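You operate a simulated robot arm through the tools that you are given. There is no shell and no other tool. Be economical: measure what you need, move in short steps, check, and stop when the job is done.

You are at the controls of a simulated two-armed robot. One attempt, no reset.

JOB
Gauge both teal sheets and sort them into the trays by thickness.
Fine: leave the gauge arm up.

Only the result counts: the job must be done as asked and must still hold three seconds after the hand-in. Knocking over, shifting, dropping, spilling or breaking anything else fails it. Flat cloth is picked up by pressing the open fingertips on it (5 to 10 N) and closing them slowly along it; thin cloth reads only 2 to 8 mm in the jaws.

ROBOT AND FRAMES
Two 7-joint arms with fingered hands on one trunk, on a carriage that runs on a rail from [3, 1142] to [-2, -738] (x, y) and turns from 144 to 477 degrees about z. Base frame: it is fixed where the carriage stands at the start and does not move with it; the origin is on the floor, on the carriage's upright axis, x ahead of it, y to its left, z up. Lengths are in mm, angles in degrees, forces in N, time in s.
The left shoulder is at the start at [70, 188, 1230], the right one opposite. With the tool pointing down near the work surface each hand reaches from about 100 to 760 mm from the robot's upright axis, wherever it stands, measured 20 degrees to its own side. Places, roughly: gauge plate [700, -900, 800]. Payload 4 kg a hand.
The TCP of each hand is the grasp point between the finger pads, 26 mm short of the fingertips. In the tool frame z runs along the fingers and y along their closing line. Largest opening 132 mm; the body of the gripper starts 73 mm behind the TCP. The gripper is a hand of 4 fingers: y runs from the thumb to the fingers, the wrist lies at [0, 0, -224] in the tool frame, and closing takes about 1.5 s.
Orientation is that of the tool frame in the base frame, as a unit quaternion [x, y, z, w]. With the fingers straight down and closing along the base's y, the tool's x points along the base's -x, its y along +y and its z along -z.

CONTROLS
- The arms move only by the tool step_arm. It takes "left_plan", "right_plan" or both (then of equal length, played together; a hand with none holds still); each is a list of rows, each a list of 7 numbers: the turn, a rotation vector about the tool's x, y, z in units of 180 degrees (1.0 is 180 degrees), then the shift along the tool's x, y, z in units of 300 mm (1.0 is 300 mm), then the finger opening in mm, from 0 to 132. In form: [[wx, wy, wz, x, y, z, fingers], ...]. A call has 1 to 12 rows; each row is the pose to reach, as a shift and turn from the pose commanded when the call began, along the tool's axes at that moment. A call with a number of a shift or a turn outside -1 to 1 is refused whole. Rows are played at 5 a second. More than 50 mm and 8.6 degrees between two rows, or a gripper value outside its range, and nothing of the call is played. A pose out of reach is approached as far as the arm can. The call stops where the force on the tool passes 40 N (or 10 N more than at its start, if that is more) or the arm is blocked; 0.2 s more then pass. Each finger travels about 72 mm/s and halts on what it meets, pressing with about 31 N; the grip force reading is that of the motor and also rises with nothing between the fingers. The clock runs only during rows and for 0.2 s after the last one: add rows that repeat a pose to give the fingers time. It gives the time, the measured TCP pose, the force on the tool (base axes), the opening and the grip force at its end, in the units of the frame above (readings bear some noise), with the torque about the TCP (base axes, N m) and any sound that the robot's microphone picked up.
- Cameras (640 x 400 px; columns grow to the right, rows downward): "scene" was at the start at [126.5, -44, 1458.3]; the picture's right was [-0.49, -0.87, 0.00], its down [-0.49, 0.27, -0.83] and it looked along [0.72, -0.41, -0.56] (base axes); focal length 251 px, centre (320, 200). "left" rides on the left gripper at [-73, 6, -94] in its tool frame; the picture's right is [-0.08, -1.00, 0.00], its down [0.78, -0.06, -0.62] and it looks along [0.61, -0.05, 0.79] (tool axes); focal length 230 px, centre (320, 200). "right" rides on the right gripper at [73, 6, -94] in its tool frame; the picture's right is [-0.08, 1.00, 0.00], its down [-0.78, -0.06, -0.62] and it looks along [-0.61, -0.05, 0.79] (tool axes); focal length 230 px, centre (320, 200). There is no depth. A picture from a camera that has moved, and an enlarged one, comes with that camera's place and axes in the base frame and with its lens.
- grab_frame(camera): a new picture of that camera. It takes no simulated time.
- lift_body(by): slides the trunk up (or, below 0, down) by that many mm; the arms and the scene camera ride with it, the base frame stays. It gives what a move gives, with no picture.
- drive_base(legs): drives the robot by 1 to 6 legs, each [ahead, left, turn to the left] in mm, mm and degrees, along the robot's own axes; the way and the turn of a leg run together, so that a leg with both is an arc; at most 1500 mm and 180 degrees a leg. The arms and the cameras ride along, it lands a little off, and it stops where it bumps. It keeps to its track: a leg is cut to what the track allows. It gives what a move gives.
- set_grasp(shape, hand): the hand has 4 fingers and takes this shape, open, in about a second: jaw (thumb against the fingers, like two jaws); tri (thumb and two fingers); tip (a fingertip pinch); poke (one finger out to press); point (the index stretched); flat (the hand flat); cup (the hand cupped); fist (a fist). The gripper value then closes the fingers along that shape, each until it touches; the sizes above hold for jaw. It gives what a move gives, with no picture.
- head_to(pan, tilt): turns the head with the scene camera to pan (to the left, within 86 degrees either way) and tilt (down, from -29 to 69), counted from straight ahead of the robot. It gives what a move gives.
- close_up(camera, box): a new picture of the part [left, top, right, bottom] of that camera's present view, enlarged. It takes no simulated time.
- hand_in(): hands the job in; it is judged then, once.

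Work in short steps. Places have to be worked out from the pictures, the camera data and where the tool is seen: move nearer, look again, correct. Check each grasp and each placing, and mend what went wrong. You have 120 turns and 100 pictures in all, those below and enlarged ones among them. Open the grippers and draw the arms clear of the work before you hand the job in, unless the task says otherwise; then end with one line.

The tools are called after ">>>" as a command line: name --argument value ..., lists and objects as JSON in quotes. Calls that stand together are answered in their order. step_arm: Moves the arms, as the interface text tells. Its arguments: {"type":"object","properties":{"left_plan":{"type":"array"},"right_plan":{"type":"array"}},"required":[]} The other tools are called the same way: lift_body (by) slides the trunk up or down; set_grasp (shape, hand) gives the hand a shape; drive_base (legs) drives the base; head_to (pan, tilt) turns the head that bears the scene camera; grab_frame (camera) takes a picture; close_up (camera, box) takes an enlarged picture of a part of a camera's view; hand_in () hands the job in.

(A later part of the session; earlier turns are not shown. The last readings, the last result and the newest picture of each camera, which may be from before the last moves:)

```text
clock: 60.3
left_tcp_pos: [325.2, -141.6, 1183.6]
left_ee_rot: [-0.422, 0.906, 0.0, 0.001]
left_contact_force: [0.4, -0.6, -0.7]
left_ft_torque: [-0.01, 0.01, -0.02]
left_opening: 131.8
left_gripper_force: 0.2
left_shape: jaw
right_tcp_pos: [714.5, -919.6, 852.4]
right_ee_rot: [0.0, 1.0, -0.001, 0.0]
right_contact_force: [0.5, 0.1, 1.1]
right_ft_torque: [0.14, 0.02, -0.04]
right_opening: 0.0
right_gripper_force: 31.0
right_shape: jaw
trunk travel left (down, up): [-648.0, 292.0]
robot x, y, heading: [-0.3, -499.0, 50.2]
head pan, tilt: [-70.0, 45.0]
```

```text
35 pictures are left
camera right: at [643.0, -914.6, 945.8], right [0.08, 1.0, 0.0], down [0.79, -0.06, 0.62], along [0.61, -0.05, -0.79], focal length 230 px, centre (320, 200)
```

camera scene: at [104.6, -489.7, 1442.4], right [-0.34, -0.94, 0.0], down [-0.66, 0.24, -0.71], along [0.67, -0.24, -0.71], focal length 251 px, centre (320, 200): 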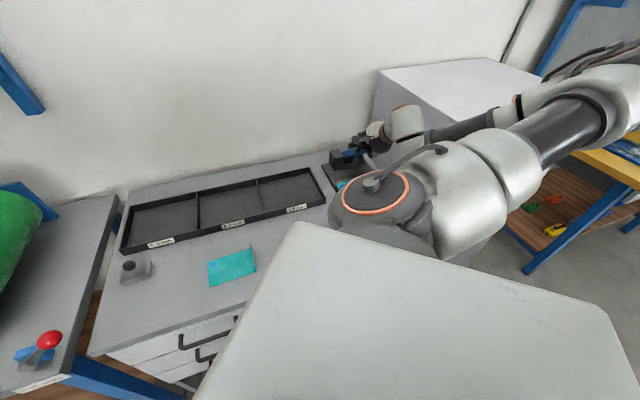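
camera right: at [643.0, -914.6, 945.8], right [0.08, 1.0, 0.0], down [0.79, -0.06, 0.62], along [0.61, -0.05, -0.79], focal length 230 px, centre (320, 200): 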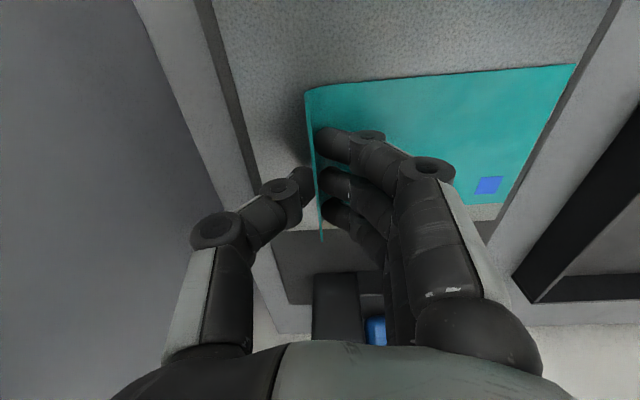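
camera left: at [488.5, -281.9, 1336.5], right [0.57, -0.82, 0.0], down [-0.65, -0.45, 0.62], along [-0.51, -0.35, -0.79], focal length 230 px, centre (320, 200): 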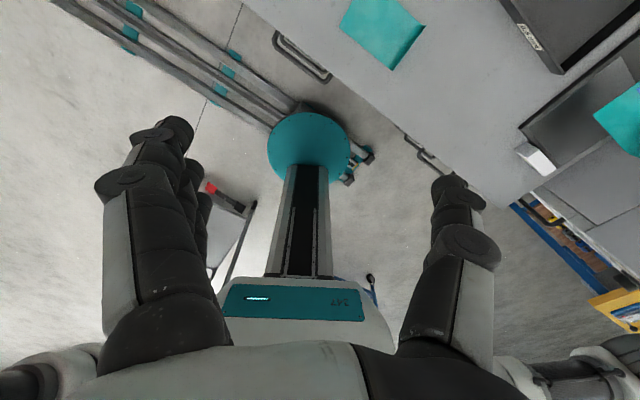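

The opening reads 0, so the grip is doubtful. I reopen, go 5 mm lower and close again.

>>> step_arm --right_plan '[[0, 0, 0, 0, 0, 0, 25], [0, 0, 0, 0, 0, 0, 40], [0, 0, 0, 0, 0, 0.018, 40], [0, 0, 0, 0, 0, 0.018, 25], [0, 0, 0, 0, 0, 0.018, 10], [0, 0, 0, 0, 0, 0.018, 0], [0, 0, 0, 0, 0, 0.018, 0], [0, 0, 0, 0, 0, 0.018, 0]]'

```text
clock: 62.1
left_tcp_pos: [323.9, -141.6, 1183.7]
left_ee_rot: [-0.423, 0.906, -0.002, 0.0]
left_contact_force: [-0.5, 0.1, -0.9]
left_ft_torque: [-0.03, -0.03, -0.04]
left_opening: 131.7
left_gripper_force: 0.0
left_shape: jaw
right_tcp_pos: [714.9, -918.8, 848.9]
right_ee_rot: [-0.001, 1.0, 0.0, 0.001]
right_contact_force: [0.7, 2.6, 11.1]
right_ft_torque: [0.5, 0.0, -0.03]
right_opening: 5.8
right_gripper_force: 31.0
right_shape: jaw
trunk travel left (down, up): [-648.0, 292.0]
robot x, y, heading: [1.9, -500.6, 50.1]
head pan, tilt: [-70.0, 45.0]
```

Now 5.8 mm, so the sheet is gripped. I lift and carry it toward the 0.3 mm tray, aiming TCP at (780,-480).

>>> step_arm --right_plan '[[0, 0, 0, 0, 0, -0.1, 0], [0, 0, 0, 0, 0, -0.23, 0], [0, 0, 0, 0, 0.06, -0.36, 0], [0, 0, 0, -0.027, 0.21, -0.36, 0], [0, 0, 0, -0.055, 0.36, -0.36, 0], [0, 0, 0, -0.082, 0.51, -0.36, 0], [0, 0, 0, -0.11, 0.66, -0.36, 0], [0, 0, 0, -0.137, 0.81, -0.36, 0], [0, 0, 0, -0.165, 0.95, -0.36, 0], [0, 0, 0, -0.165, 0.95, -0.36, 0]]'

>>> grab_frame --camera "scene"

```text
clock: 64.3
left_tcp_pos: [324.2, -143.6, 1183.6]
left_ee_rot: [-0.422, 0.906, 0.0, 0.0]
left_contact_force: [-0.3, -0.7, 0.5]
left_ft_torque: [0.01, -0.02, -0.01]
left_opening: 131.9
left_gripper_force: 0.0
left_shape: jaw
right_tcp_pos: [763.4, -636.1, 954.5]
right_ee_rot: [0.001, 1.0, 0.001, -0.001]
right_contact_force: [0.7, 0.1, -0.6]
right_ft_torque: [0.01, -0.03, 0.0]
right_opening: 4.1
right_gripper_force: 31.3
right_shape: jaw
trunk travel left (down, up): [-648.0, 292.0]
robot x, y, heading: [-0.8, -496.6, 50.1]
head pan, tilt: [-70.0, 45.0]
```

```text
34 pictures are left
camera scene: at [106.4, -491.2, 1382.2], right [-0.34, -0.94, 0.0], down [-0.66, 0.24, -0.71], along [0.66, -0.24, -0.71], focal length 251 px, centre (320, 200)
```

scene: 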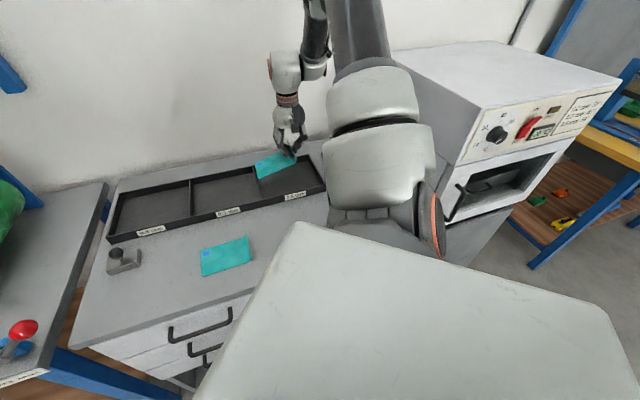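

Held firmly (4.1 mm). I continue to (785,-480) and descend a little.

>>> step_arm --right_plan '[[0, 0, 0, -0.018, 0.13, 0, 0], [0, 0, 0, -0.036, 0.26, 0, 0], [0, 0, 0, -0.054, 0.39, 0, 0], [0, 0, 0, -0.07, 0.52, 0, 0], [0, 0, 0, -0.07, 0.52, 0.12, 0], [0, 0, 0, -0.07, 0.52, 0.22, 0], [0, 0, 0, -0.07, 0.52, 0.22, 0]]'

>>> grab_frame --camera "right"

>>> close_up --camera "scene" --box '[90, 130, 340, 290]'

```text
clock: 65.9
left_tcp_pos: [324.5, -142.6, 1183.0]
left_ee_rot: [-0.422, 0.906, 0.0, 0.0]
left_contact_force: [-0.6, -1.1, 0.7]
left_ft_torque: [-0.02, 0.02, 0.0]
left_opening: 131.6
left_gripper_force: 0.1
left_shape: jaw
right_tcp_pos: [786.8, -478.9, 887.8]
right_ee_rot: [0.0, 1.0, 0.0, 0.0]
right_contact_force: [-0.1, 1.1, -0.5]
right_ft_torque: [-0.04, -0.04, 0.02]
right_opening: 4.0
right_gripper_force: 31.0
right_shape: jaw
trunk travel left (down, up): [-648.0, 292.0]
robot x, y, heading: [-3.1, -500.3, 50.1]
head pan, tilt: [-70.0, 45.0]
```

```text
33 pictures are left
camera right: at [713.4, -472.7, 982.4], right [0.08, 1.0, 0.0], down [0.78, -0.06, 0.62], along [0.61, -0.05, -0.79], focal length 230 px, centre (320, 200)
```

right: 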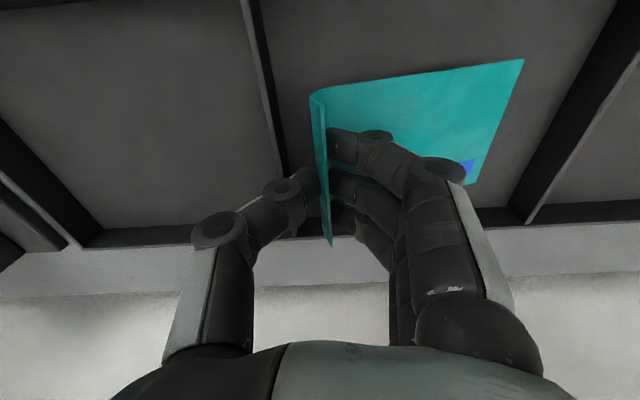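

```text
2.50 times, centred on (215, 210) of scene
camera zoom: at [105.8, -489.9, 1382.3], right [-0.34, -0.94, 0.0], down [-0.66, 0.24, -0.71], along [0.67, -0.24, -0.71], focal length 627 px, centre (582, 175)
```

zoom: 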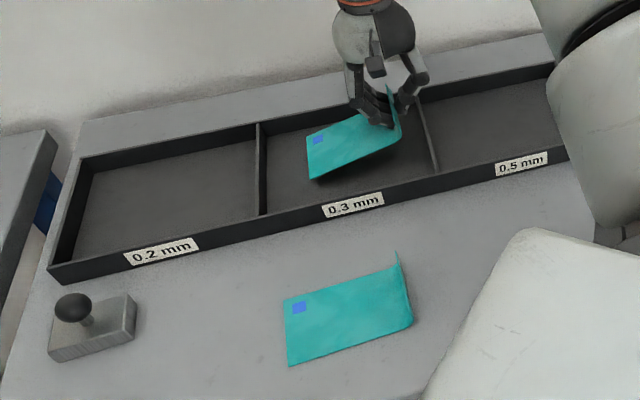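

Sheet is centred over the 0.3 mm compartment. I nudge 8 mm to +y for thumb room and lower.

>>> step_arm --right_plan '[[0, 0, 0, 0, 0.027, 0.06, 0], [0, 0, 0, 0, 0.027, 0.12, 0], [0, 0, 0, 0, 0.027, 0.15, 0], [0, 0, 0, 0, 0.027, 0.15, 0]]'

```text
clock: 66.9
left_tcp_pos: [324.5, -143.6, 1184.4]
left_ee_rot: [-0.423, 0.906, 0.0, -0.001]
left_contact_force: [-0.6, -0.2, 0.1]
left_ft_torque: [0.01, 0.0, 0.03]
left_opening: 131.5
left_gripper_force: 0.2
left_shape: jaw
right_tcp_pos: [787.6, -470.9, 842.8]
right_ee_rot: [-0.001, 1.0, 0.0, 0.001]
right_contact_force: [0.7, -0.3, 2.2]
right_ft_torque: [0.31, -0.01, -0.01]
right_opening: 3.8
right_gripper_force: 31.3
right_shape: jaw
trunk travel left (down, up): [-648.0, 292.0]
robot x, y, heading: [-0.3, -500.1, 50.1]
head pan, tilt: [-70.0, 45.0]
```

Light contact (sheet's far edge touching). I lower 4 mm more, then release with a small opening and rise.

>>> step_arm --right_plan '[[0, 0, 0, 0, 0, 0.014, 0], [0, 0, 0, 0, 0, 0.014, 8], [0, 0, 0, 0, 0, 0.014, 16], [0, 0, 0, 0, 0, 0.01, 26], [0, 0, 0, 0, 0, 0.01, 26], [0, 0, 0, 0, 0, -0.05, 26], [0, 0, 0, 0, 0, -0.18, 26], [0, 0, 0, 0, 0, -0.33, 26], [0, 0, 0, 0, 0, -0.48, 26]]'

>>> grab_frame --camera "right"

>>> close_up --camera "scene" --box '[90, 130, 340, 290]'

```text
clock: 68.9
left_tcp_pos: [324.5, -144.9, 1184.4]
left_ee_rot: [-0.423, 0.906, 0.0, 0.001]
left_contact_force: [-0.1, -0.3, -0.9]
left_ft_torque: [0.01, 0.01, -0.02]
left_opening: 131.8
left_gripper_force: 0.0
left_shape: jaw
right_tcp_pos: [785.9, -473.9, 989.9]
right_ee_rot: [0.001, 1.0, 0.0, 0.0]
right_contact_force: [0.1, -0.1, 0.0]
right_ft_torque: [0.03, 0.01, -0.02]
right_opening: 25.7
right_gripper_force: 0.2
right_shape: jaw
trunk travel left (down, up): [-648.0, 292.0]
robot x, y, heading: [-0.6, -498.5, 49.9]
head pan, tilt: [-70.0, 45.0]
```

```text
31 pictures are left
camera right: at [712.8, -468.7, 1083.1], right [0.08, 1.0, 0.0], down [0.78, -0.06, 0.62], along [0.61, -0.05, -0.79], focal length 230 px, centre (320, 200)
```

right: 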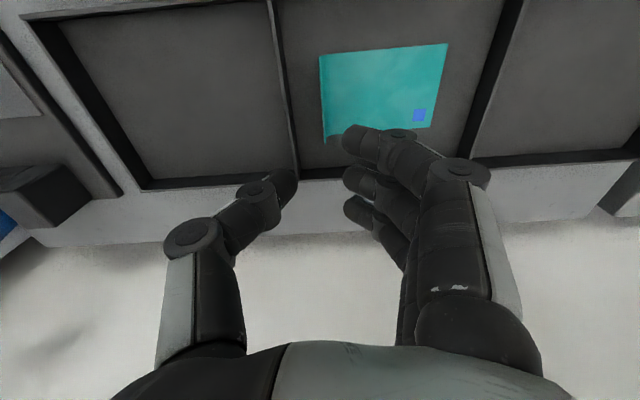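

```text
2.50 times, centred on (215, 210) of scene
camera zoom: at [105.2, -490.9, 1382.2], right [-0.34, -0.94, 0.0], down [-0.66, 0.24, -0.71], along [0.67, -0.24, -0.71], focal length 627 px, centre (582, 175)
```

zoom: 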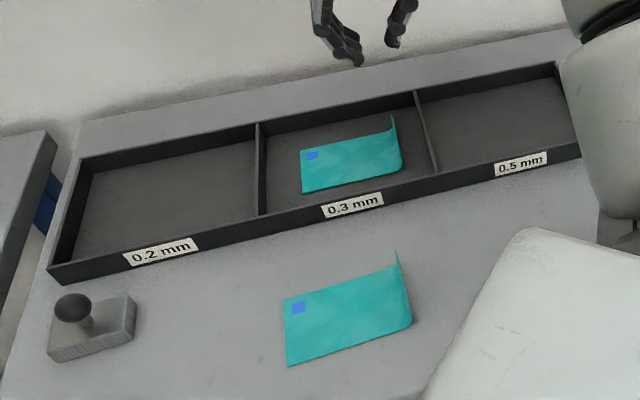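

Sheet 2 is in the 0.3 tray. Sheet 1 spans x≈498–588 with its lip at y≈-449. I move above it.

>>> step_arm --right_plan '[[0, 0, 0, 0.135, 0.015, 0.0, 40], [0, 0, 0, 0.27, 0.03, 0.0, 50], [0, 0, 0, 0.405, 0.045, 0.05, 60], [0, 0, 0, 0.54, 0.06, 0.1, 60], [0, 0, 0, 0.675, 0.075, 0.16, 60], [0, 0, 0, 0.807, 0.083, 0.22, 60], [0, 0, 0, 0.807, 0.083, 0.36, 60], [0, 0, 0, 0.807, 0.083, 0.45, 60], [0, 0, 0, 0.807, 0.083, 0.45, 60]]'

>>> grab_frame --camera "right"

```text
clock: 70.9
left_tcp_pos: [324.1, -143.5, 1184.4]
left_ee_rot: [-0.423, 0.906, 0.0, 0.0]
left_contact_force: [-0.9, -0.2, 0.0]
left_ft_torque: [0.0, -0.01, 0.0]
left_opening: 131.8
left_gripper_force: 0.0
left_shape: jaw
right_tcp_pos: [543.7, -448.3, 851.3]
right_ee_rot: [0.0, 1.0, 0.0, 0.0]
right_contact_force: [-0.3, 0.3, 0.3]
right_ft_torque: [-0.01, -0.01, 0.01]
right_opening: 59.5
right_gripper_force: 0.1
right_shape: jaw
trunk travel left (down, up): [-648.0, 292.0]
robot x, y, heading: [-1.1, -500.1, 50.2]
head pan, tilt: [-70.0, 45.0]
```

```text
29 pictures are left
camera right: at [472.2, -443.0, 946.0], right [0.08, 1.0, 0.0], down [0.78, -0.06, 0.62], along [0.61, -0.05, -0.79], focal length 230 px, centre (320, 200)
```

right: 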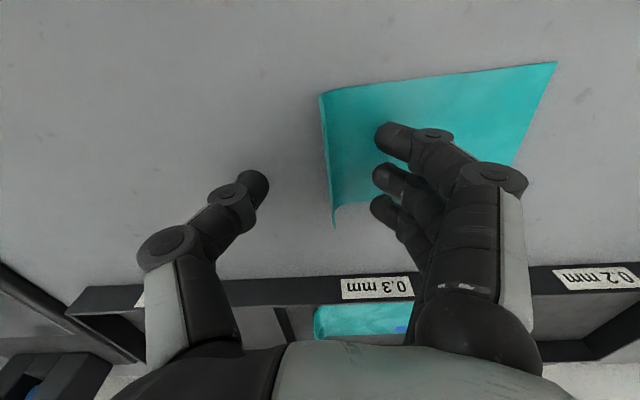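

Lip sits between the fingers as it did for sheet 2. I descend to z=830, close, and lift.

>>> step_arm --right_plan '[[0, 0, 0, 0, 0.007, 0.04, 60], [0, 0, 0, 0, 0.007, 0.071, 60], [0, 0, 0, 0, 0.007, 0.071, 45], [0, 0, 0, 0, 0.007, 0.071, 30], [0, 0, 0, 0, 0.007, 0.071, 15], [0, 0, 0, 0, 0.007, 0.071, 3], [0, 0, 0, 0, 0.007, 0.071, 0], [0, 0, 0, 0, 0.007, 0.071, 0], [0, 0, 0, 0, 0.007, 0.071, 0]]'

```text
clock: 72.9
left_tcp_pos: [323.8, -142.7, 1185.1]
left_ee_rot: [-0.422, 0.906, -0.001, 0.0]
left_contact_force: [0.0, -0.1, -0.3]
left_ft_torque: [-0.02, 0.01, 0.01]
left_opening: 131.6
left_gripper_force: 0.1
left_shape: jaw
right_tcp_pos: [543.7, -444.4, 832.2]
right_ee_rot: [0.0, 1.0, 0.001, 0.001]
right_contact_force: [2.1, 2.5, 15.4]
right_ft_torque: [0.48, -0.04, -0.04]
right_opening: 4.3
right_gripper_force: 31.0
right_shape: jaw
trunk travel left (down, up): [-648.0, 292.0]
robot x, y, heading: [0.1, -500.6, 49.7]
head pan, tilt: [-70.0, 45.0]
```

Gripped (4.3 mm). I lift and carry it toward the gauge.

>>> step_arm --right_plan '[[0, 0, 0, 0, 0, -0.06, 0], [0, 0, 0, 0, 0, -0.15, 0], [0, 0, 0, 0, 0, -0.28, 0], [0, 0, 0, 0, 0, -0.4, 0], [0, 0, 0, -0.05, -0.135, -0.4, 0], [0, 0, 0, -0.1, -0.27, -0.4, 0], [0, 0, 0, -0.15, -0.405, -0.4, 0], [0, 0, 0, -0.2, -0.54, -0.4, 0], [0, 0, 0, -0.25, -0.675, -0.4, 0], [0, 0, 0, -0.3, -0.81, -0.4, 0], [0, 0, 0, -0.35, -0.945, -0.4, 0]]'

>>> grab_frame --camera "right"

```text
clock: 75.3
left_tcp_pos: [326.1, -143.5, 1183.9]
left_ee_rot: [-0.422, 0.906, 0.0, 0.002]
left_contact_force: [0.2, -0.9, -0.1]
left_ft_torque: [0.01, 0.04, 0.02]
left_opening: 131.6
left_gripper_force: 0.1
left_shape: jaw
right_tcp_pos: [649.7, -726.3, 951.5]
right_ee_rot: [0.0, 1.0, 0.001, 0.0]
right_contact_force: [0.4, -1.3, -0.8]
right_ft_torque: [0.03, -0.02, 0.0]
right_opening: 3.1
right_gripper_force: 31.2
right_shape: jaw
trunk travel left (down, up): [-648.0, 292.0]
robot x, y, heading: [-0.8, -498.1, 50.0]
head pan, tilt: [-70.0, 45.0]
```

```text
28 pictures are left
camera right: at [576.9, -722.0, 1045.5], right [0.08, 1.0, 0.0], down [0.79, -0.06, 0.62], along [0.61, -0.05, -0.79], focal length 230 px, centre (320, 200)
```

right: 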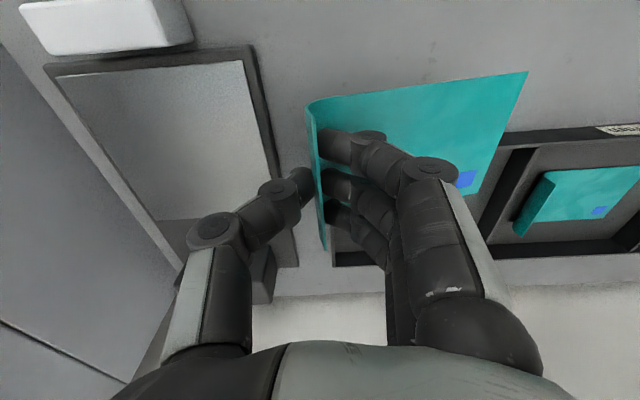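

Held well. I continue to (717,-919) and lower onto the plate.

>>> step_arm --right_plan '[[0, 0, 0, -0.045, -0.13, 0, 0], [0, 0, 0, -0.09, -0.26, 0, 0], [0, 0, 0, -0.134, -0.39, 0, 0], [0, 0, 0, -0.18, -0.52, 0, 0], [0, 0, 0, -0.223, -0.643, 0, 0], [0, 0, 0, -0.223, -0.643, 0.1, 0], [0, 0, 0, -0.223, -0.643, 0.2, 0], [0, 0, 0, -0.223, -0.643, 0.29, 0], [0, 0, 0, -0.223, -0.643, 0.325, 0], [0, 0, 0, -0.223, -0.643, 0.345, 0], [0, 0, 0, -0.223, -0.643, 0.345, 0]]'

>>> grab_frame --camera "right"

```text
clock: 77.7
left_tcp_pos: [324.2, -141.4, 1184.1]
left_ee_rot: [-0.423, 0.906, -0.001, 0.0]
left_contact_force: [-0.1, -0.4, -1.1]
left_ft_torque: [0.02, -0.05, 0.02]
left_opening: 131.9
left_gripper_force: 0.0
left_shape: jaw
right_tcp_pos: [715.8, -920.4, 850.1]
right_ee_rot: [0.0, 1.0, -0.001, 0.002]
right_contact_force: [1.2, -0.9, 17.5]
right_ft_torque: [0.31, 0.06, -0.07]
right_opening: 3.2
right_gripper_force: 31.2
right_shape: jaw
trunk travel left (down, up): [-648.0, 292.0]
robot x, y, heading: [-3.0, -500.9, 49.9]
head pan, tilt: [-70.0, 45.0]
```

```text
27 pictures are left
camera right: at [643.3, -914.6, 943.2], right [0.08, 1.0, 0.0], down [0.78, -0.06, 0.62], along [0.62, -0.05, -0.79], focal length 230 px, centre (320, 200)
```

right: 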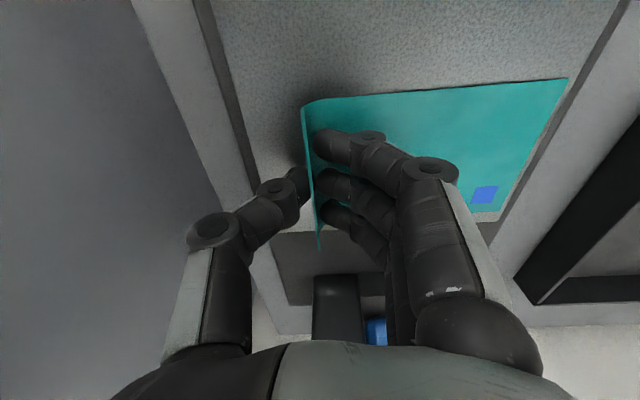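

Sheet 1 is down on the plate (17 N). I release, rise and retreat as before.

>>> step_arm --right_plan '[[0, 0, 0, 0, 0, -0.008, 0], [0, 0, 0, 0, 0, -0.01, 15], [0, 0, 0, 0, 0, -0.01, 30], [0, 0, 0, 0, 0, -0.01, 46], [0, 0, 0, 0, 0, -0.01, 46], [0, 0, 0, 0, 0, -0.12, 46], [0, 0, 0, 0, 0, -0.27, 46], [0, 0, 0, 0.05, 0.02, -0.41, 46], [0, 0, 0, 0.18, 0.06, -0.46, 46], [0, 0, 0, 0.32, 0.1, -0.5, 46], [0, 0, 0, 0.46, 0.14, -0.54, 46], [0, 0, 0, 0.55, 0.24, -0.6, 46]]'

>>> lift_body --by 60

>>> grab_frame --camera "right"

```text
clock: 80.3
left_tcp_pos: [324.5, -143.1, 1183.7]
left_ee_rot: [-0.423, 0.906, 0.0, 0.0]
left_contact_force: [-0.3, 0.7, -0.1]
left_ft_torque: [-0.02, 0.01, 0.02]
left_opening: 131.9
left_gripper_force: 0.2
left_shape: jaw
right_tcp_pos: [548.9, -849.7, 1027.6]
right_ee_rot: [0.002, 1.0, -0.005, -0.004]
right_contact_force: [0.7, 1.2, 0.4]
right_ft_torque: [-0.03, -0.02, -0.04]
right_opening: 45.9
right_gripper_force: 0.0
right_shape: jaw
trunk travel left (down, up): [-648.0, 292.0]
robot x, y, heading: [-0.2, -498.0, 49.9]
head pan, tilt: [-70.0, 45.0]
```

```text
clock: 81.3
left_tcp_pos: [325.9, -143.8, 1243.2]
left_ee_rot: [-0.423, 0.906, 0.0, -0.001]
left_contact_force: [0.9, 0.0, -0.2]
left_ft_torque: [-0.03, -0.01, 0.01]
left_opening: 131.7
left_gripper_force: 0.1
left_shape: jaw
right_tcp_pos: [552.4, -846.0, 1086.7]
right_ee_rot: [0.0, 1.0, 0.0, 0.0]
right_contact_force: [-0.7, 0.8, 0.4]
right_ft_torque: [0.04, 0.01, 0.0]
right_opening: 45.9
right_gripper_force: 0.0
right_shape: jaw
trunk travel left (down, up): [-708.0, 232.0]
robot x, y, heading: [-1.9, -500.4, 50.0]
head pan, tilt: [-70.0, 45.0]
```

```text
26 pictures are left
camera right: at [479.4, -842.1, 1180.4], right [0.08, 1.0, 0.0], down [0.79, -0.06, 0.62], along [0.61, -0.05, -0.79], focal length 230 px, centre (320, 200)
```

right: 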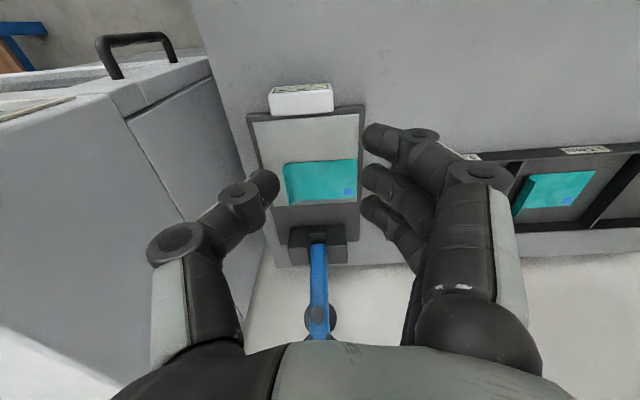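

Sheet 1 in place. I rotate the hand into the lever-grasp attitude while moving to (800,-868,1160).

>>> step_arm --right_plan '[[-0.0163, -0.0163, 0.0393, -0.069, -0.006, -0.02, 46], [-0.0326, -0.0326, 0.0787, -0.138, -0.012, -0.04, 46], [-0.0489, -0.0489, 0.118, -0.207, -0.018, -0.06, 46], [-0.0652, -0.0652, 0.1573, -0.276, -0.024, -0.08, 46], [-0.0815, -0.0815, 0.1967, -0.345, -0.03, -0.1, 46], [-0.0978, -0.0978, 0.236, -0.414, -0.036, -0.12, 46], [-0.114, -0.114, 0.2753, -0.482, -0.042, -0.14, 46], [-0.1303, -0.1303, 0.3147, -0.551, -0.048, -0.16, 46], [-0.1466, -0.1466, 0.354, -0.62, -0.054, -0.18, 46], [-0.1629, -0.1629, 0.3933, -0.689, -0.06, -0.2, 46], [-0.1792, -0.1792, 0.4327, -0.758, -0.067, -0.22, 46], [-0.1955, -0.1955, 0.472, -0.827, -0.073, -0.243, 46]]'

>>> grab_frame --camera "right"

```text
clock: 83.9
left_tcp_pos: [326.0, -142.6, 1243.4]
left_ee_rot: [-0.423, 0.906, -0.001, 0.0]
left_contact_force: [0.7, 0.0, 0.1]
left_ft_torque: [0.02, 0.02, 0.0]
left_opening: 132.1
left_gripper_force: 0.0
left_shape: jaw
right_tcp_pos: [800.1, -870.4, 1159.3]
right_ee_rot: [0.655, 0.652, 0.269, 0.272]
right_contact_force: [0.5, 0.6, -0.5]
right_ft_torque: [0.04, 0.03, -0.02]
right_opening: 45.9
right_gripper_force: 0.2
right_shape: jaw
trunk travel left (down, up): [-708.0, 232.0]
robot x, y, heading: [-1.3, -498.7, 50.2]
head pan, tilt: [-70.0, 45.0]
```

```text
25 pictures are left
camera right: at [739.6, -797.6, 1230.5], right [0.71, -0.08, 0.7], down [-0.48, -0.78, 0.39], along [0.52, -0.62, -0.59], focal length 230 px, centre (320, 200)
```

right: 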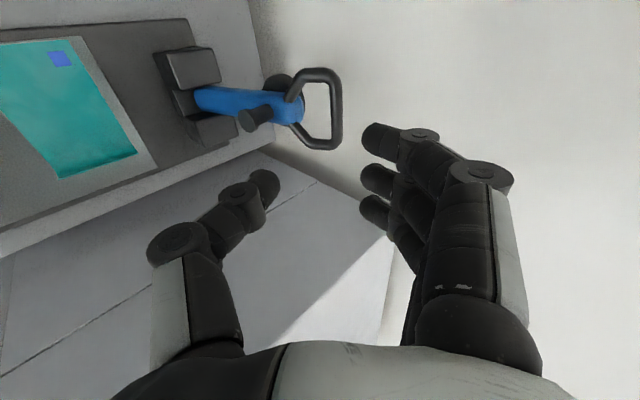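

Same geometry as before. I advance to the earlier grip pose and close the ring around the bar.

>>> step_arm --right_plan '[[0, 0, 0, -0.01, 0.03, 0.13, 38], [0, 0, 0, -0.022, 0.054, 0.27, 34], [0, 0, 0, -0.022, 0.054, 0.38, 34], [0, 0, 0, -0.022, 0.054, 0.45, 34], [0, 0, 0, -0.022, 0.054, 0.502, 34], [0, 0, 0, -0.022, 0.054, 0.502, 34], [0, 0, 0, -0.022, 0.054, 0.502, 20], [0, 0, 0, -0.022, 0.054, 0.502, 8], [0, 0, 0, -0.022, 0.054, 0.502, 0], [0, 0, 0, -0.022, 0.054, 0.502, 0]]'

>>> grab_frame --camera "right"

```text
clock: 86.1
left_tcp_pos: [326.4, -143.2, 1243.1]
left_ee_rot: [-0.423, 0.906, 0.0, 0.001]
left_contact_force: [-0.1, -0.1, -0.6]
left_ft_torque: [-0.03, -0.03, 0.03]
left_opening: 131.9
left_gripper_force: 0.1
left_shape: jaw
right_tcp_pos: [917.2, -874.9, 1063.7]
right_ee_rot: [0.654, 0.653, 0.27, 0.27]
right_contact_force: [-0.9, 0.0, -3.7]
right_ft_torque: [0.04, 0.0, -0.04]
right_opening: 0.0
right_gripper_force: 30.9
right_shape: jaw
trunk travel left (down, up): [-708.0, 232.0]
robot x, y, heading: [-3.1, -498.4, 49.9]
head pan, tilt: [-70.0, 45.0]
```

```text
24 pictures are left
camera right: at [856.7, -803.6, 1133.8], right [0.71, -0.08, 0.7], down [-0.48, -0.78, 0.39], along [0.52, -0.61, -0.59], focal length 230 px, centre (320, 200)
```

right: 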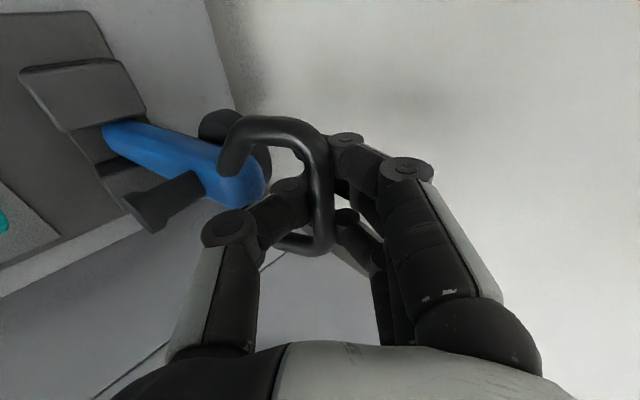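

Identical caging. I pull along the whole arc to ~48°.

>>> step_arm --right_plan '[[0, 0, 0, 0, -0.046, -0.05, 0], [0, 0, 0, 0, -0.092, -0.099, 0], [0, 0, 0, 0, -0.146, -0.14, 0], [0, 0, 0, 0, -0.2, -0.18, 0], [0, 0, 0, 0, -0.26, -0.212, 0], [0, 0, 0, 0, -0.32, -0.241, 0], [0, 0, 0, 0, -0.385, -0.262, 0], [0, 0, 0, 0, -0.449, -0.28, 0], [0, 0, 0, 0, -0.515, -0.29, 0], [0, 0, 0, 0, -0.582, -0.297, 0], [0, 0, 0, 0, -0.65, -0.295, 0]]'

>>> step_arm --right_plan '[[0, 0, 0, 0, 0, 0, 15], [0, 0, 0, 0, 0, -0.03, 35], [0, 0, 0, 0, -0.02, -0.05, 60], [0, 0, 0, 0, -0.08, -0.04, 70], [0, 0, 0, 0, -0.16, -0.03, 70], [0, 0, 0, 0, -0.23, 0, 70], [0, 0, 0, 0, -0.23, 0, 70]]'

>>> grab_frame --camera "right"

```text
clock: 88.5
left_tcp_pos: [326.8, -142.6, 1244.2]
left_ee_rot: [-0.423, 0.906, 0.001, 0.0]
left_contact_force: [-0.6, -0.3, 0.5]
left_ft_torque: [0.01, 0.04, -0.02]
left_opening: 131.9
left_gripper_force: 0.0
left_shape: jaw
right_tcp_pos: [717.1, -875.8, 988.6]
right_ee_rot: [0.654, 0.653, 0.27, 0.272]
right_contact_force: [10.3, 1.7, 2.5]
right_ft_torque: [-0.01, -1.92, -0.01]
right_opening: 0.0
right_gripper_force: 30.9
right_shape: jaw
trunk travel left (down, up): [-708.0, 232.0]
robot x, y, heading: [-1.8, -498.1, 50.0]
head pan, tilt: [-70.0, 45.0]
```

```text
clock: 90.1
left_tcp_pos: [326.4, -143.2, 1243.2]
left_ee_rot: [-0.422, 0.907, -0.001, -0.001]
left_contact_force: [0.1, -0.2, 0.2]
left_ft_torque: [-0.01, -0.04, -0.02]
left_opening: 131.7
left_gripper_force: 0.2
left_shape: jaw
right_tcp_pos: [667.5, -876.1, 940.0]
right_ee_rot: [0.654, 0.652, 0.271, 0.271]
right_contact_force: [0.5, 0.2, -1.0]
right_ft_torque: [0.02, -0.05, -0.03]
right_opening: 70.6
right_gripper_force: 0.1
right_shape: jaw
trunk travel left (down, up): [-708.0, 232.0]
robot x, y, heading: [-4.6, -493.0, 50.2]
head pan, tilt: [-70.0, 45.0]
```

```text
23 pictures are left
camera right: at [605.9, -802.3, 1009.9], right [0.71, -0.08, 0.7], down [-0.48, -0.78, 0.39], along [0.52, -0.62, -0.59], focal length 230 px, centre (320, 200)
```

right: 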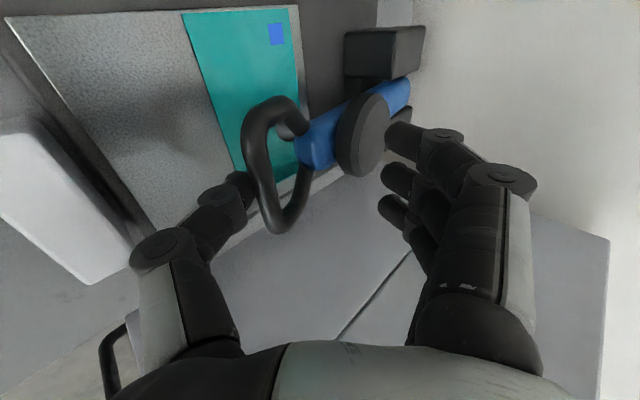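

Same as the first time. I lower it until it rests on the sheet, back off, and read.

>>> step_arm --right_plan '[[0, 0, 0, 0, -0.06, 0.033, 70], [0, 0, 0, 0, -0.12, 0.065, 70], [0, 0, 0, 0, -0.174, 0.08, 70], [0, 0, 0, 0, -0.174, 0.08, 70], [0, 0, 0, 0, -0.174, -0.03, 70], [0, 0, 0, 0, -0.174, -0.18, 70], [0, 0, 0, 0, -0.174, -0.33, 70], [0, 0, 0, 0, -0.174, -0.33, 70]]'

>>> close_up --camera "right" --box '[150, 60, 260, 200]'

>>> close_up --camera "right" --box '[260, 0, 440, 170]'

```text
clock: 91.9
left_tcp_pos: [326.3, -144.0, 1244.0]
left_ee_rot: [-0.422, 0.906, 0.0, 0.001]
left_contact_force: [-0.4, 0.0, -0.2]
left_ft_torque: [0.02, -0.01, -0.01]
left_opening: 131.7
left_gripper_force: 0.0
left_shape: jaw
right_tcp_pos: [563.2, -876.3, 973.2]
right_ee_rot: [0.654, 0.653, 0.27, 0.272]
right_contact_force: [0.1, 0.3, 0.1]
right_ft_torque: [0.0, 0.02, 0.03]
right_opening: 70.1
right_gripper_force: 0.1
right_shape: jaw
trunk travel left (down, up): [-708.0, 232.0]
robot x, y, heading: [-3.0, -498.7, 50.2]
head pan, tilt: [-70.0, 45.0]
```

```text
2.86 times, centred on (205, 130) of right
camera zoom: at [501.6, -803.5, 1042.2], right [0.7, -0.08, 0.71], down [-0.48, -0.78, 0.39], along [0.52, -0.62, -0.59], focal length 657 px, centre (649, 400)
```

zoom: 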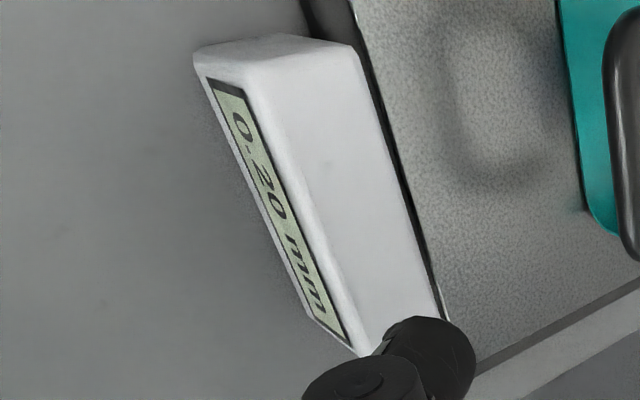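

```text
2.35 times, centred on (350, 85) of right
camera zoom: at [501.6, -803.5, 1042.2], right [0.7, -0.08, 0.71], down [-0.48, -0.78, 0.39], along [0.52, -0.62, -0.59], focal length 541 px, centre (249, 471)
```

zoom: 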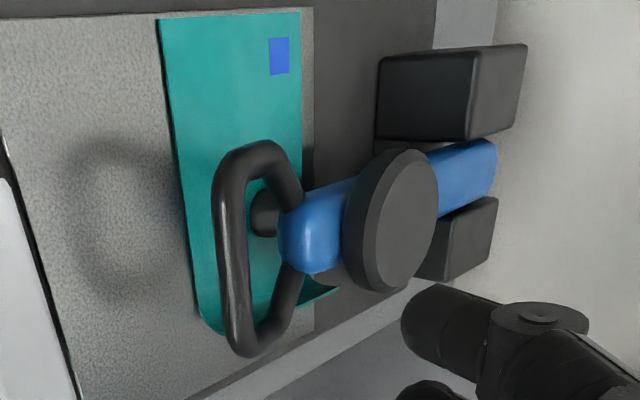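

It reads 0.20 mm, so sheet 1 belongs in the 0.2 mm tray. I raise the lever with the same path as before.

>>> step_arm --right_plan '[[0, 0, 0, 0, 0, 0.13, 70], [0, 0, 0, 0, 0, 0.26, 70], [0, 0, 0, 0, 0, 0.4, 70], [0, 0, 0, 0, 0.06, 0.38, 70], [0, 0, 0, 0, 0.12, 0.357, 70], [0, 0, 0, 0, 0.179, 0.334, 70], [0, 0, 0, 0, 0.26, 0.315, 70], [0, 0, 0, 0, 0.349, 0.296, 70], [0, 0, 0, 0, 0.43, 0.285, 70], [0, 0, 0, 0, 0.504, 0.277, 70], [0, 0, 0, 0, 0.504, 0.277, 60]]'

>>> grab_frame --camera "right"

```text
clock: 94.3
left_tcp_pos: [325.3, -142.1, 1244.5]
left_ee_rot: [-0.422, 0.906, -0.001, 0.0]
left_contact_force: [-1.2, -0.6, -0.9]
left_ft_torque: [0.0, 0.01, -0.03]
left_opening: 131.8
left_gripper_force: 0.0
left_shape: jaw
right_tcp_pos: [728.4, -876.0, 1022.4]
right_ee_rot: [0.654, 0.653, 0.271, 0.27]
right_contact_force: [-0.4, 0.6, -0.4]
right_ft_torque: [0.03, -0.03, 0.0]
right_opening: 61.9
right_gripper_force: 0.1
right_shape: jaw
trunk travel left (down, up): [-708.0, 232.0]
robot x, y, heading: [-1.3, -505.1, 50.1]
head pan, tilt: [-70.0, 45.0]
```

```text
20 pictures are left
camera right: at [666.3, -803.7, 1092.9], right [0.7, -0.08, 0.7], down [-0.48, -0.78, 0.39], along [0.52, -0.62, -0.59], focal length 230 px, centre (320, 200)
```

right: 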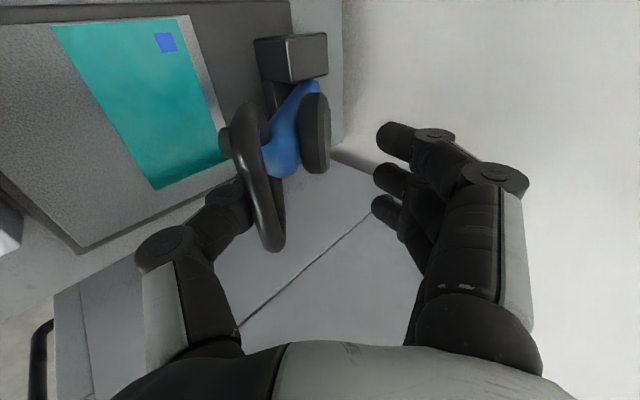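

Bar is on the thumb. I push on to upright and the final lean.

>>> step_arm --right_plan '[[0, 0, 0, 0, 0.09, 0.006, 60], [0, 0, 0, 0, 0.18, 0.013, 60], [0, 0, 0, 0, 0.245, 0.03, 60], [0, 0, 0, 0, 0.308, 0.051, 60], [0, 0, 0, 0, 0.37, 0.08, 60], [0, 0, 0, 0, 0.428, 0.114, 60], [0, 0, 0, 0, 0.48, 0.155, 60], [0, 0, 0, 0, 0.534, 0.197, 60], [0, 0, 0, 0, 0.57, 0.232, 60], [0, 0, 0, 0, 0.601, 0.266, 60], [0, 0, 0, 0, 0.622, 0.286, 60], [0, 0, 0, 0, 0.643, 0.307, 60]]'

>>> close_up --camera "scene" --box '[300, 40, 420, 180]'

```text
clock: 96.9
left_tcp_pos: [326.3, -142.8, 1243.8]
left_ee_rot: [-0.423, 0.906, 0.0, 0.0]
left_contact_force: [-0.5, -0.3, 0.3]
left_ft_torque: [-0.01, 0.02, 0.0]
left_opening: 132.0
left_gripper_force: 0.1
left_shape: jaw
right_tcp_pos: [928.5, -876.6, 1090.1]
right_ee_rot: [0.654, 0.653, 0.27, 0.27]
right_contact_force: [-0.6, -1.0, -4.0]
right_ft_torque: [-0.03, -0.04, 0.0]
right_opening: 63.2
right_gripper_force: 0.1
right_shape: jaw
trunk travel left (down, up): [-708.0, 232.0]
robot x, y, heading: [-0.8, -502.4, 49.9]
head pan, tilt: [-70.0, 45.0]
```

```text
2.86 times, centred on (360, 110) of scene
camera zoom: at [107.7, -490.3, 1442.0], right [-0.34, -0.94, 0.0], down [-0.67, 0.24, -0.71], along [0.66, -0.24, -0.71], focal length 716 px, centre (206, 457)
```

zoom: 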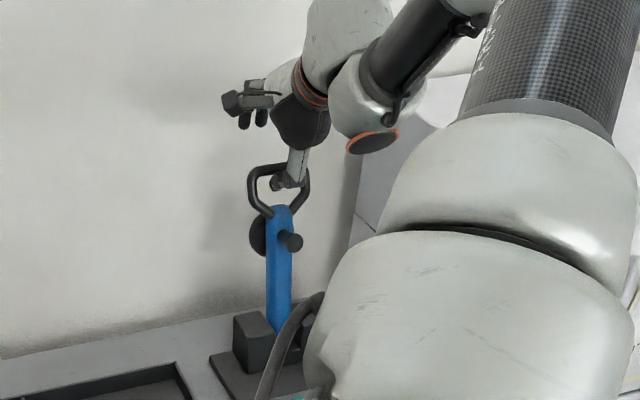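

Lever is upright at its stop. I withdraw the thumb as before.

>>> step_arm --right_plan '[[0, 0, 0, 0, -0.02, -0.05, 60], [0, 0, 0, 0, -0.02, -0.18, 60], [0, 0, 0, 0, -0.02, -0.33, 60], [0, 0, 0, 0, -0.05, -0.47, 60], [0, 0, 0, 0, -0.05, -0.47, 60]]'

>>> grab_frame --camera "right"

```text
clock: 98.1
left_tcp_pos: [326.7, -142.3, 1243.6]
left_ee_rot: [-0.423, 0.906, 0.0, 0.0]
left_contact_force: [0.5, -0.1, 0.5]
left_ft_torque: [0.02, -0.01, 0.01]
left_opening: 131.6
left_gripper_force: 0.0
left_shape: jaw
right_tcp_pos: [816.4, -877.5, 1182.3]
right_ee_rot: [0.653, 0.653, 0.271, 0.271]
right_contact_force: [-0.5, -0.6, 0.1]
right_ft_torque: [0.01, -0.01, -0.01]
right_opening: 60.6
right_gripper_force: 0.1
right_shape: jaw
trunk travel left (down, up): [-708.0, 232.0]
robot x, y, heading: [1.6, -502.7, 49.8]
head pan, tilt: [-70.0, 45.0]
```

```text
18 pictures are left
camera right: at [756.2, -805.0, 1252.5], right [0.71, -0.08, 0.7], down [-0.48, -0.78, 0.39], along [0.52, -0.62, -0.59], focal length 230 px, centre (320, 200)
```

right: 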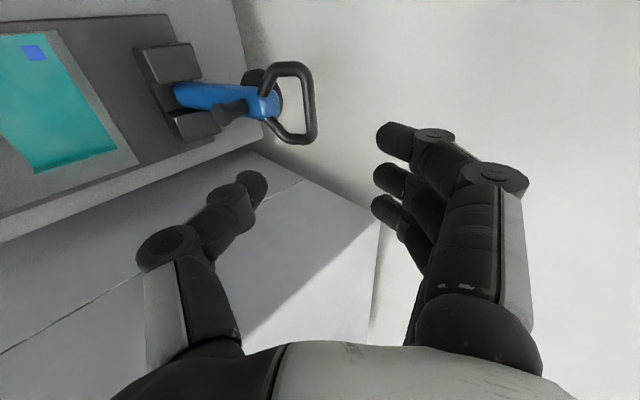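

Clear. I rotate the hand back above the sheet and lower the trunk.

>>> step_arm --right_plan '[[0.0163, 0.0163, -0.0393, -0.007, -0.06, 0.013, 60], [0.0326, 0.0326, -0.0787, -0.014, -0.12, 0.026, 60], [0.0489, 0.0489, -0.118, -0.021, -0.179, 0.039, 60], [0.0652, 0.0652, -0.1573, -0.028, -0.239, 0.052, 60], [0.0815, 0.0815, -0.1967, -0.035, -0.299, 0.065, 60], [0.0978, 0.0978, -0.236, -0.042, -0.359, 0.078, 60], [0.114, 0.114, -0.2753, -0.048, -0.418, 0.091, 60], [0.1303, 0.1303, -0.3147, -0.055, -0.478, 0.104, 60], [0.1466, 0.1466, -0.354, -0.062, -0.538, 0.117, 60], [0.1629, 0.1629, -0.3933, -0.069, -0.598, 0.13, 60], [0.1792, 0.1792, -0.4327, -0.076, -0.657, 0.143, 60], [0.1955, 0.1955, -0.472, -0.083, -0.717, 0.156, 60]]'

>>> lift_body --by -60

>>> grab_frame --camera "right"

```text
clock: 100.7
left_tcp_pos: [326.5, -143.3, 1243.7]
left_ee_rot: [-0.423, 0.906, 0.0, -0.001]
left_contact_force: [-0.4, 0.7, 0.3]
left_ft_torque: [0.01, -0.02, 0.01]
left_opening: 131.8
left_gripper_force: 0.1
left_shape: jaw
right_tcp_pos: [700.2, -901.4, 994.6]
right_ee_rot: [0.0, 1.0, 0.0, -0.001]
right_contact_force: [0.6, 0.2, 0.0]
right_ft_torque: [-0.01, -0.03, 0.01]
right_opening: 60.7
right_gripper_force: 0.0
right_shape: jaw
trunk travel left (down, up): [-708.0, 232.0]
robot x, y, heading: [-2.5, -497.9, 49.7]
head pan, tilt: [-70.0, 45.0]
```

```text
clock: 101.7
left_tcp_pos: [324.8, -142.5, 1185.2]
left_ee_rot: [-0.423, 0.906, 0.0, 0.0]
left_contact_force: [-0.3, -0.4, 0.0]
left_ft_torque: [0.0, -0.04, -0.05]
left_opening: 131.4
left_gripper_force: 0.0
left_shape: jaw
right_tcp_pos: [698.5, -900.7, 936.5]
right_ee_rot: [0.0, 1.0, 0.0, 0.0]
right_contact_force: [-0.4, -0.3, -0.3]
right_ft_torque: [-0.04, 0.03, 0.04]
right_opening: 60.7
right_gripper_force: 0.1
right_shape: jaw
trunk travel left (down, up): [-648.0, 292.0]
robot x, y, heading: [-1.1, -503.3, 50.0]
head pan, tilt: [-70.0, 45.0]
```

```text
17 pictures are left
camera right: at [627.0, -895.9, 1030.2], right [0.08, 1.0, 0.0], down [0.79, -0.06, 0.62], along [0.61, -0.05, -0.79], focal length 230 px, centre (320, 200)
```

right: 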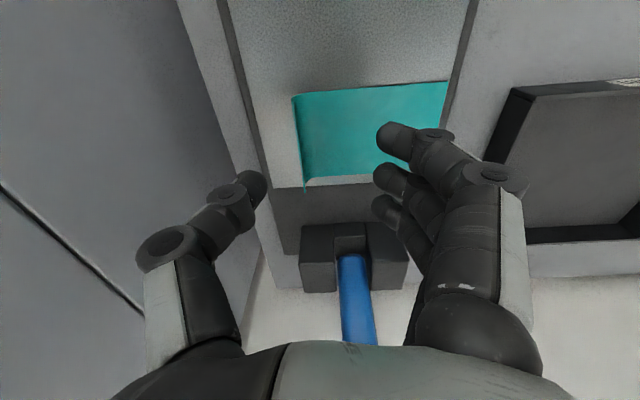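

Lip is at (719,-922). I descend to z≈847 and close.

>>> step_arm --right_plan '[[0, 0, 0, -0.068, -0.067, 0, 46], [0, 0, 0, -0.068, -0.067, 0.12, 46], [0, 0, 0, -0.068, -0.067, 0.24, 46], [0, 0, 0, -0.068, -0.067, 0.297, 46], [0, 0, 0, -0.068, -0.067, 0.297, 35], [0, 0, 0, -0.068, -0.067, 0.297, 20], [0, 0, 0, -0.068, -0.067, 0.297, 5], [0, 0, 0, -0.068, -0.067, 0.297, 0], [0, 0, 0, -0.068, -0.067, 0.297, 0], [0, 0, 0, -0.068, -0.067, 0.297, 0]]'

```text
clock: 103.9
left_tcp_pos: [324.7, -141.7, 1183.9]
left_ee_rot: [-0.422, 0.906, -0.001, 0.001]
left_contact_force: [0.1, 0.6, 0.2]
left_ft_torque: [0.01, -0.01, 0.0]
left_opening: 131.8
left_gripper_force: 0.1
left_shape: jaw
right_tcp_pos: [719.1, -919.9, 848.5]
right_ee_rot: [0.0, 1.0, -0.001, 0.001]
right_contact_force: [0.2, 3.3, 12.8]
right_ft_torque: [0.52, -0.02, 0.0]
right_opening: 6.4
right_gripper_force: 31.3
right_shape: jaw
trunk travel left (down, up): [-648.0, 292.0]
robot x, y, heading: [-1.7, -502.1, 49.9]
head pan, tilt: [-70.0, 45.0]
```

Gripped (6.4 mm). I lift and carry it toward the trays.

>>> step_arm --right_plan '[[0, 0, 0, 0, 0, -0.1, 0], [0, 0, 0, 0, 0, -0.23, 0], [0, 0, 0, 0, 0.06, -0.36, 0], [0, 0, 0, -0.027, 0.21, -0.4, 0], [0, 0, 0, -0.055, 0.36, -0.45, 0], [0, 0, 0, -0.082, 0.51, -0.5, 0], [0, 0, 0, -0.1, 0.66, -0.5, 0], [0, 0, 0, -0.11, 0.81, -0.5, 0], [0, 0, 0, -0.12, 0.95, -0.5, 0], [0, 0, 0, -0.12, 0.95, -0.5, 0]]'

>>> drive_base --legs '[[168, 141, 0]]'

>>> grab_frame --camera "scene"

```text
clock: 106.1
left_tcp_pos: [325.9, -143.9, 1184.2]
left_ee_rot: [-0.423, 0.906, 0.0, 0.0]
left_contact_force: [0.2, -0.8, -0.4]
left_ft_torque: [-0.02, 0.01, 0.02]
left_opening: 131.7
left_gripper_force: 0.0
left_shape: jaw
right_tcp_pos: [754.4, -634.4, 996.4]
right_ee_rot: [0.001, 1.0, -0.001, -0.001]
right_contact_force: [0.8, -0.4, -0.7]
right_ft_torque: [-0.03, -0.01, -0.01]
right_opening: 4.4
right_gripper_force: 30.8
right_shape: jaw
trunk travel left (down, up): [-648.0, 292.0]
robot x, y, heading: [-1.1, -502.3, 50.1]
head pan, tilt: [-70.0, 45.0]
```

```text
clock: 107.8
left_tcp_pos: [326.4, 76.7, 1184.7]
left_ee_rot: [-0.423, 0.906, 0.001, 0.0]
left_contact_force: [-0.1, -0.3, 1.0]
left_ft_torque: [-0.01, 0.0, -0.03]
left_opening: 131.5
left_gripper_force: 0.1
left_shape: jaw
right_tcp_pos: [755.3, -414.0, 994.9]
right_ee_rot: [0.0, 1.0, 0.0, 0.0]
right_contact_force: [-0.7, 0.7, -1.1]
right_ft_torque: [-0.03, -0.02, 0.02]
right_opening: 4.5
right_gripper_force: 31.1
right_shape: jaw
trunk travel left (down, up): [-648.0, 292.0]
robot x, y, heading: [-1.0, -281.7, 50.1]
head pan, tilt: [-70.0, 45.0]
```

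```text
16 pictures are left
camera scene: at [107.2, -270.8, 1382.2], right [-0.34, -0.94, 0.0], down [-0.66, 0.24, -0.71], along [0.66, -0.24, -0.71], focal length 251 px, centre (320, 200)
```

scene: 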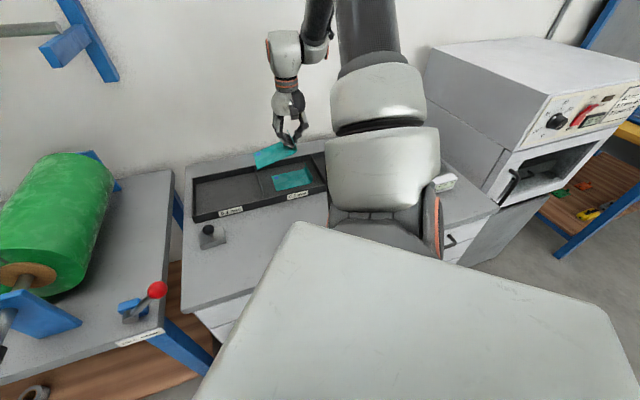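

Good. I move to (785,-250) above the 0.2 mm compartment and lower to z≈888.

>>> step_arm --right_plan '[[0, 0, 0, -0.025, 0.14, 0, 0], [0, 0, 0, -0.05, 0.28, 0, 0], [0, 0, 0, -0.075, 0.41, 0, 0], [0, 0, 0, -0.1, 0.54, 0, 0], [0, 0, 0, -0.1, 0.54, 0.13, 0], [0, 0, 0, -0.1, 0.54, 0.25, 0], [0, 0, 0, -0.1, 0.54, 0.355, 0], [0, 0, 0, -0.1, 0.54, 0.355, 0]]'

>>> grab_frame --camera "right"

>>> close_up --camera "scene" --box '[170, 120, 340, 240]'

```text
clock: 109.6
left_tcp_pos: [326.0, 76.5, 1184.2]
left_ee_rot: [-0.424, 0.906, 0.0, 0.0]
left_contact_force: [-0.7, -0.3, 0.1]
left_ft_torque: [0.01, -0.01, -0.02]
left_opening: 132.1
left_gripper_force: 0.0
left_shape: jaw
right_tcp_pos: [783.1, -252.3, 890.8]
right_ee_rot: [0.0, 1.0, 0.0, 0.0]
right_contact_force: [-0.2, -0.2, -0.8]
right_ft_torque: [0.0, 0.01, 0.02]
right_opening: 4.4
right_gripper_force: 30.8
right_shape: jaw
trunk travel left (down, up): [-648.0, 292.0]
robot x, y, heading: [-1.6, -279.6, 50.1]
head pan, tilt: [-70.0, 45.0]
```

```text
15 pictures are left
camera right: at [711.0, -246.5, 984.2], right [0.08, 1.0, 0.0], down [0.78, -0.06, 0.62], along [0.61, -0.05, -0.79], focal length 230 px, centre (320, 200)
```

right: 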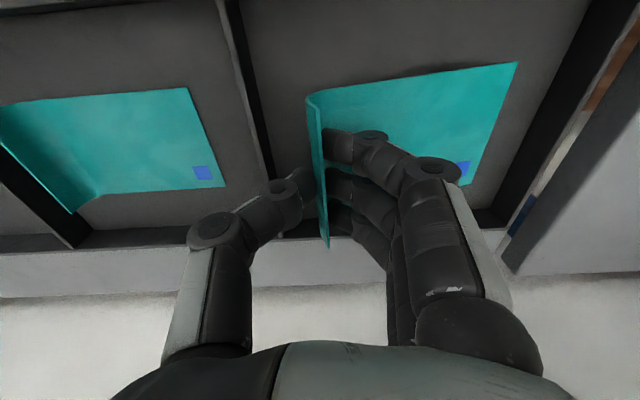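

```text
3.33 times, centred on (255, 180) of scene
camera zoom: at [106.6, -270.3, 1382.2], right [-0.34, -0.94, 0.0], down [-0.66, 0.24, -0.71], along [0.67, -0.24, -0.71], focal length 835 px, centre (537, 267)
```

zoom: 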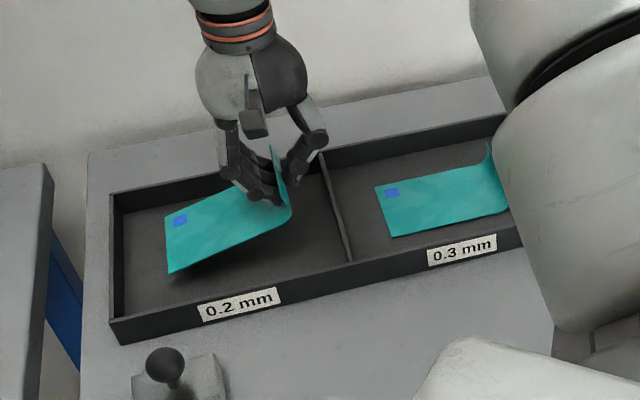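

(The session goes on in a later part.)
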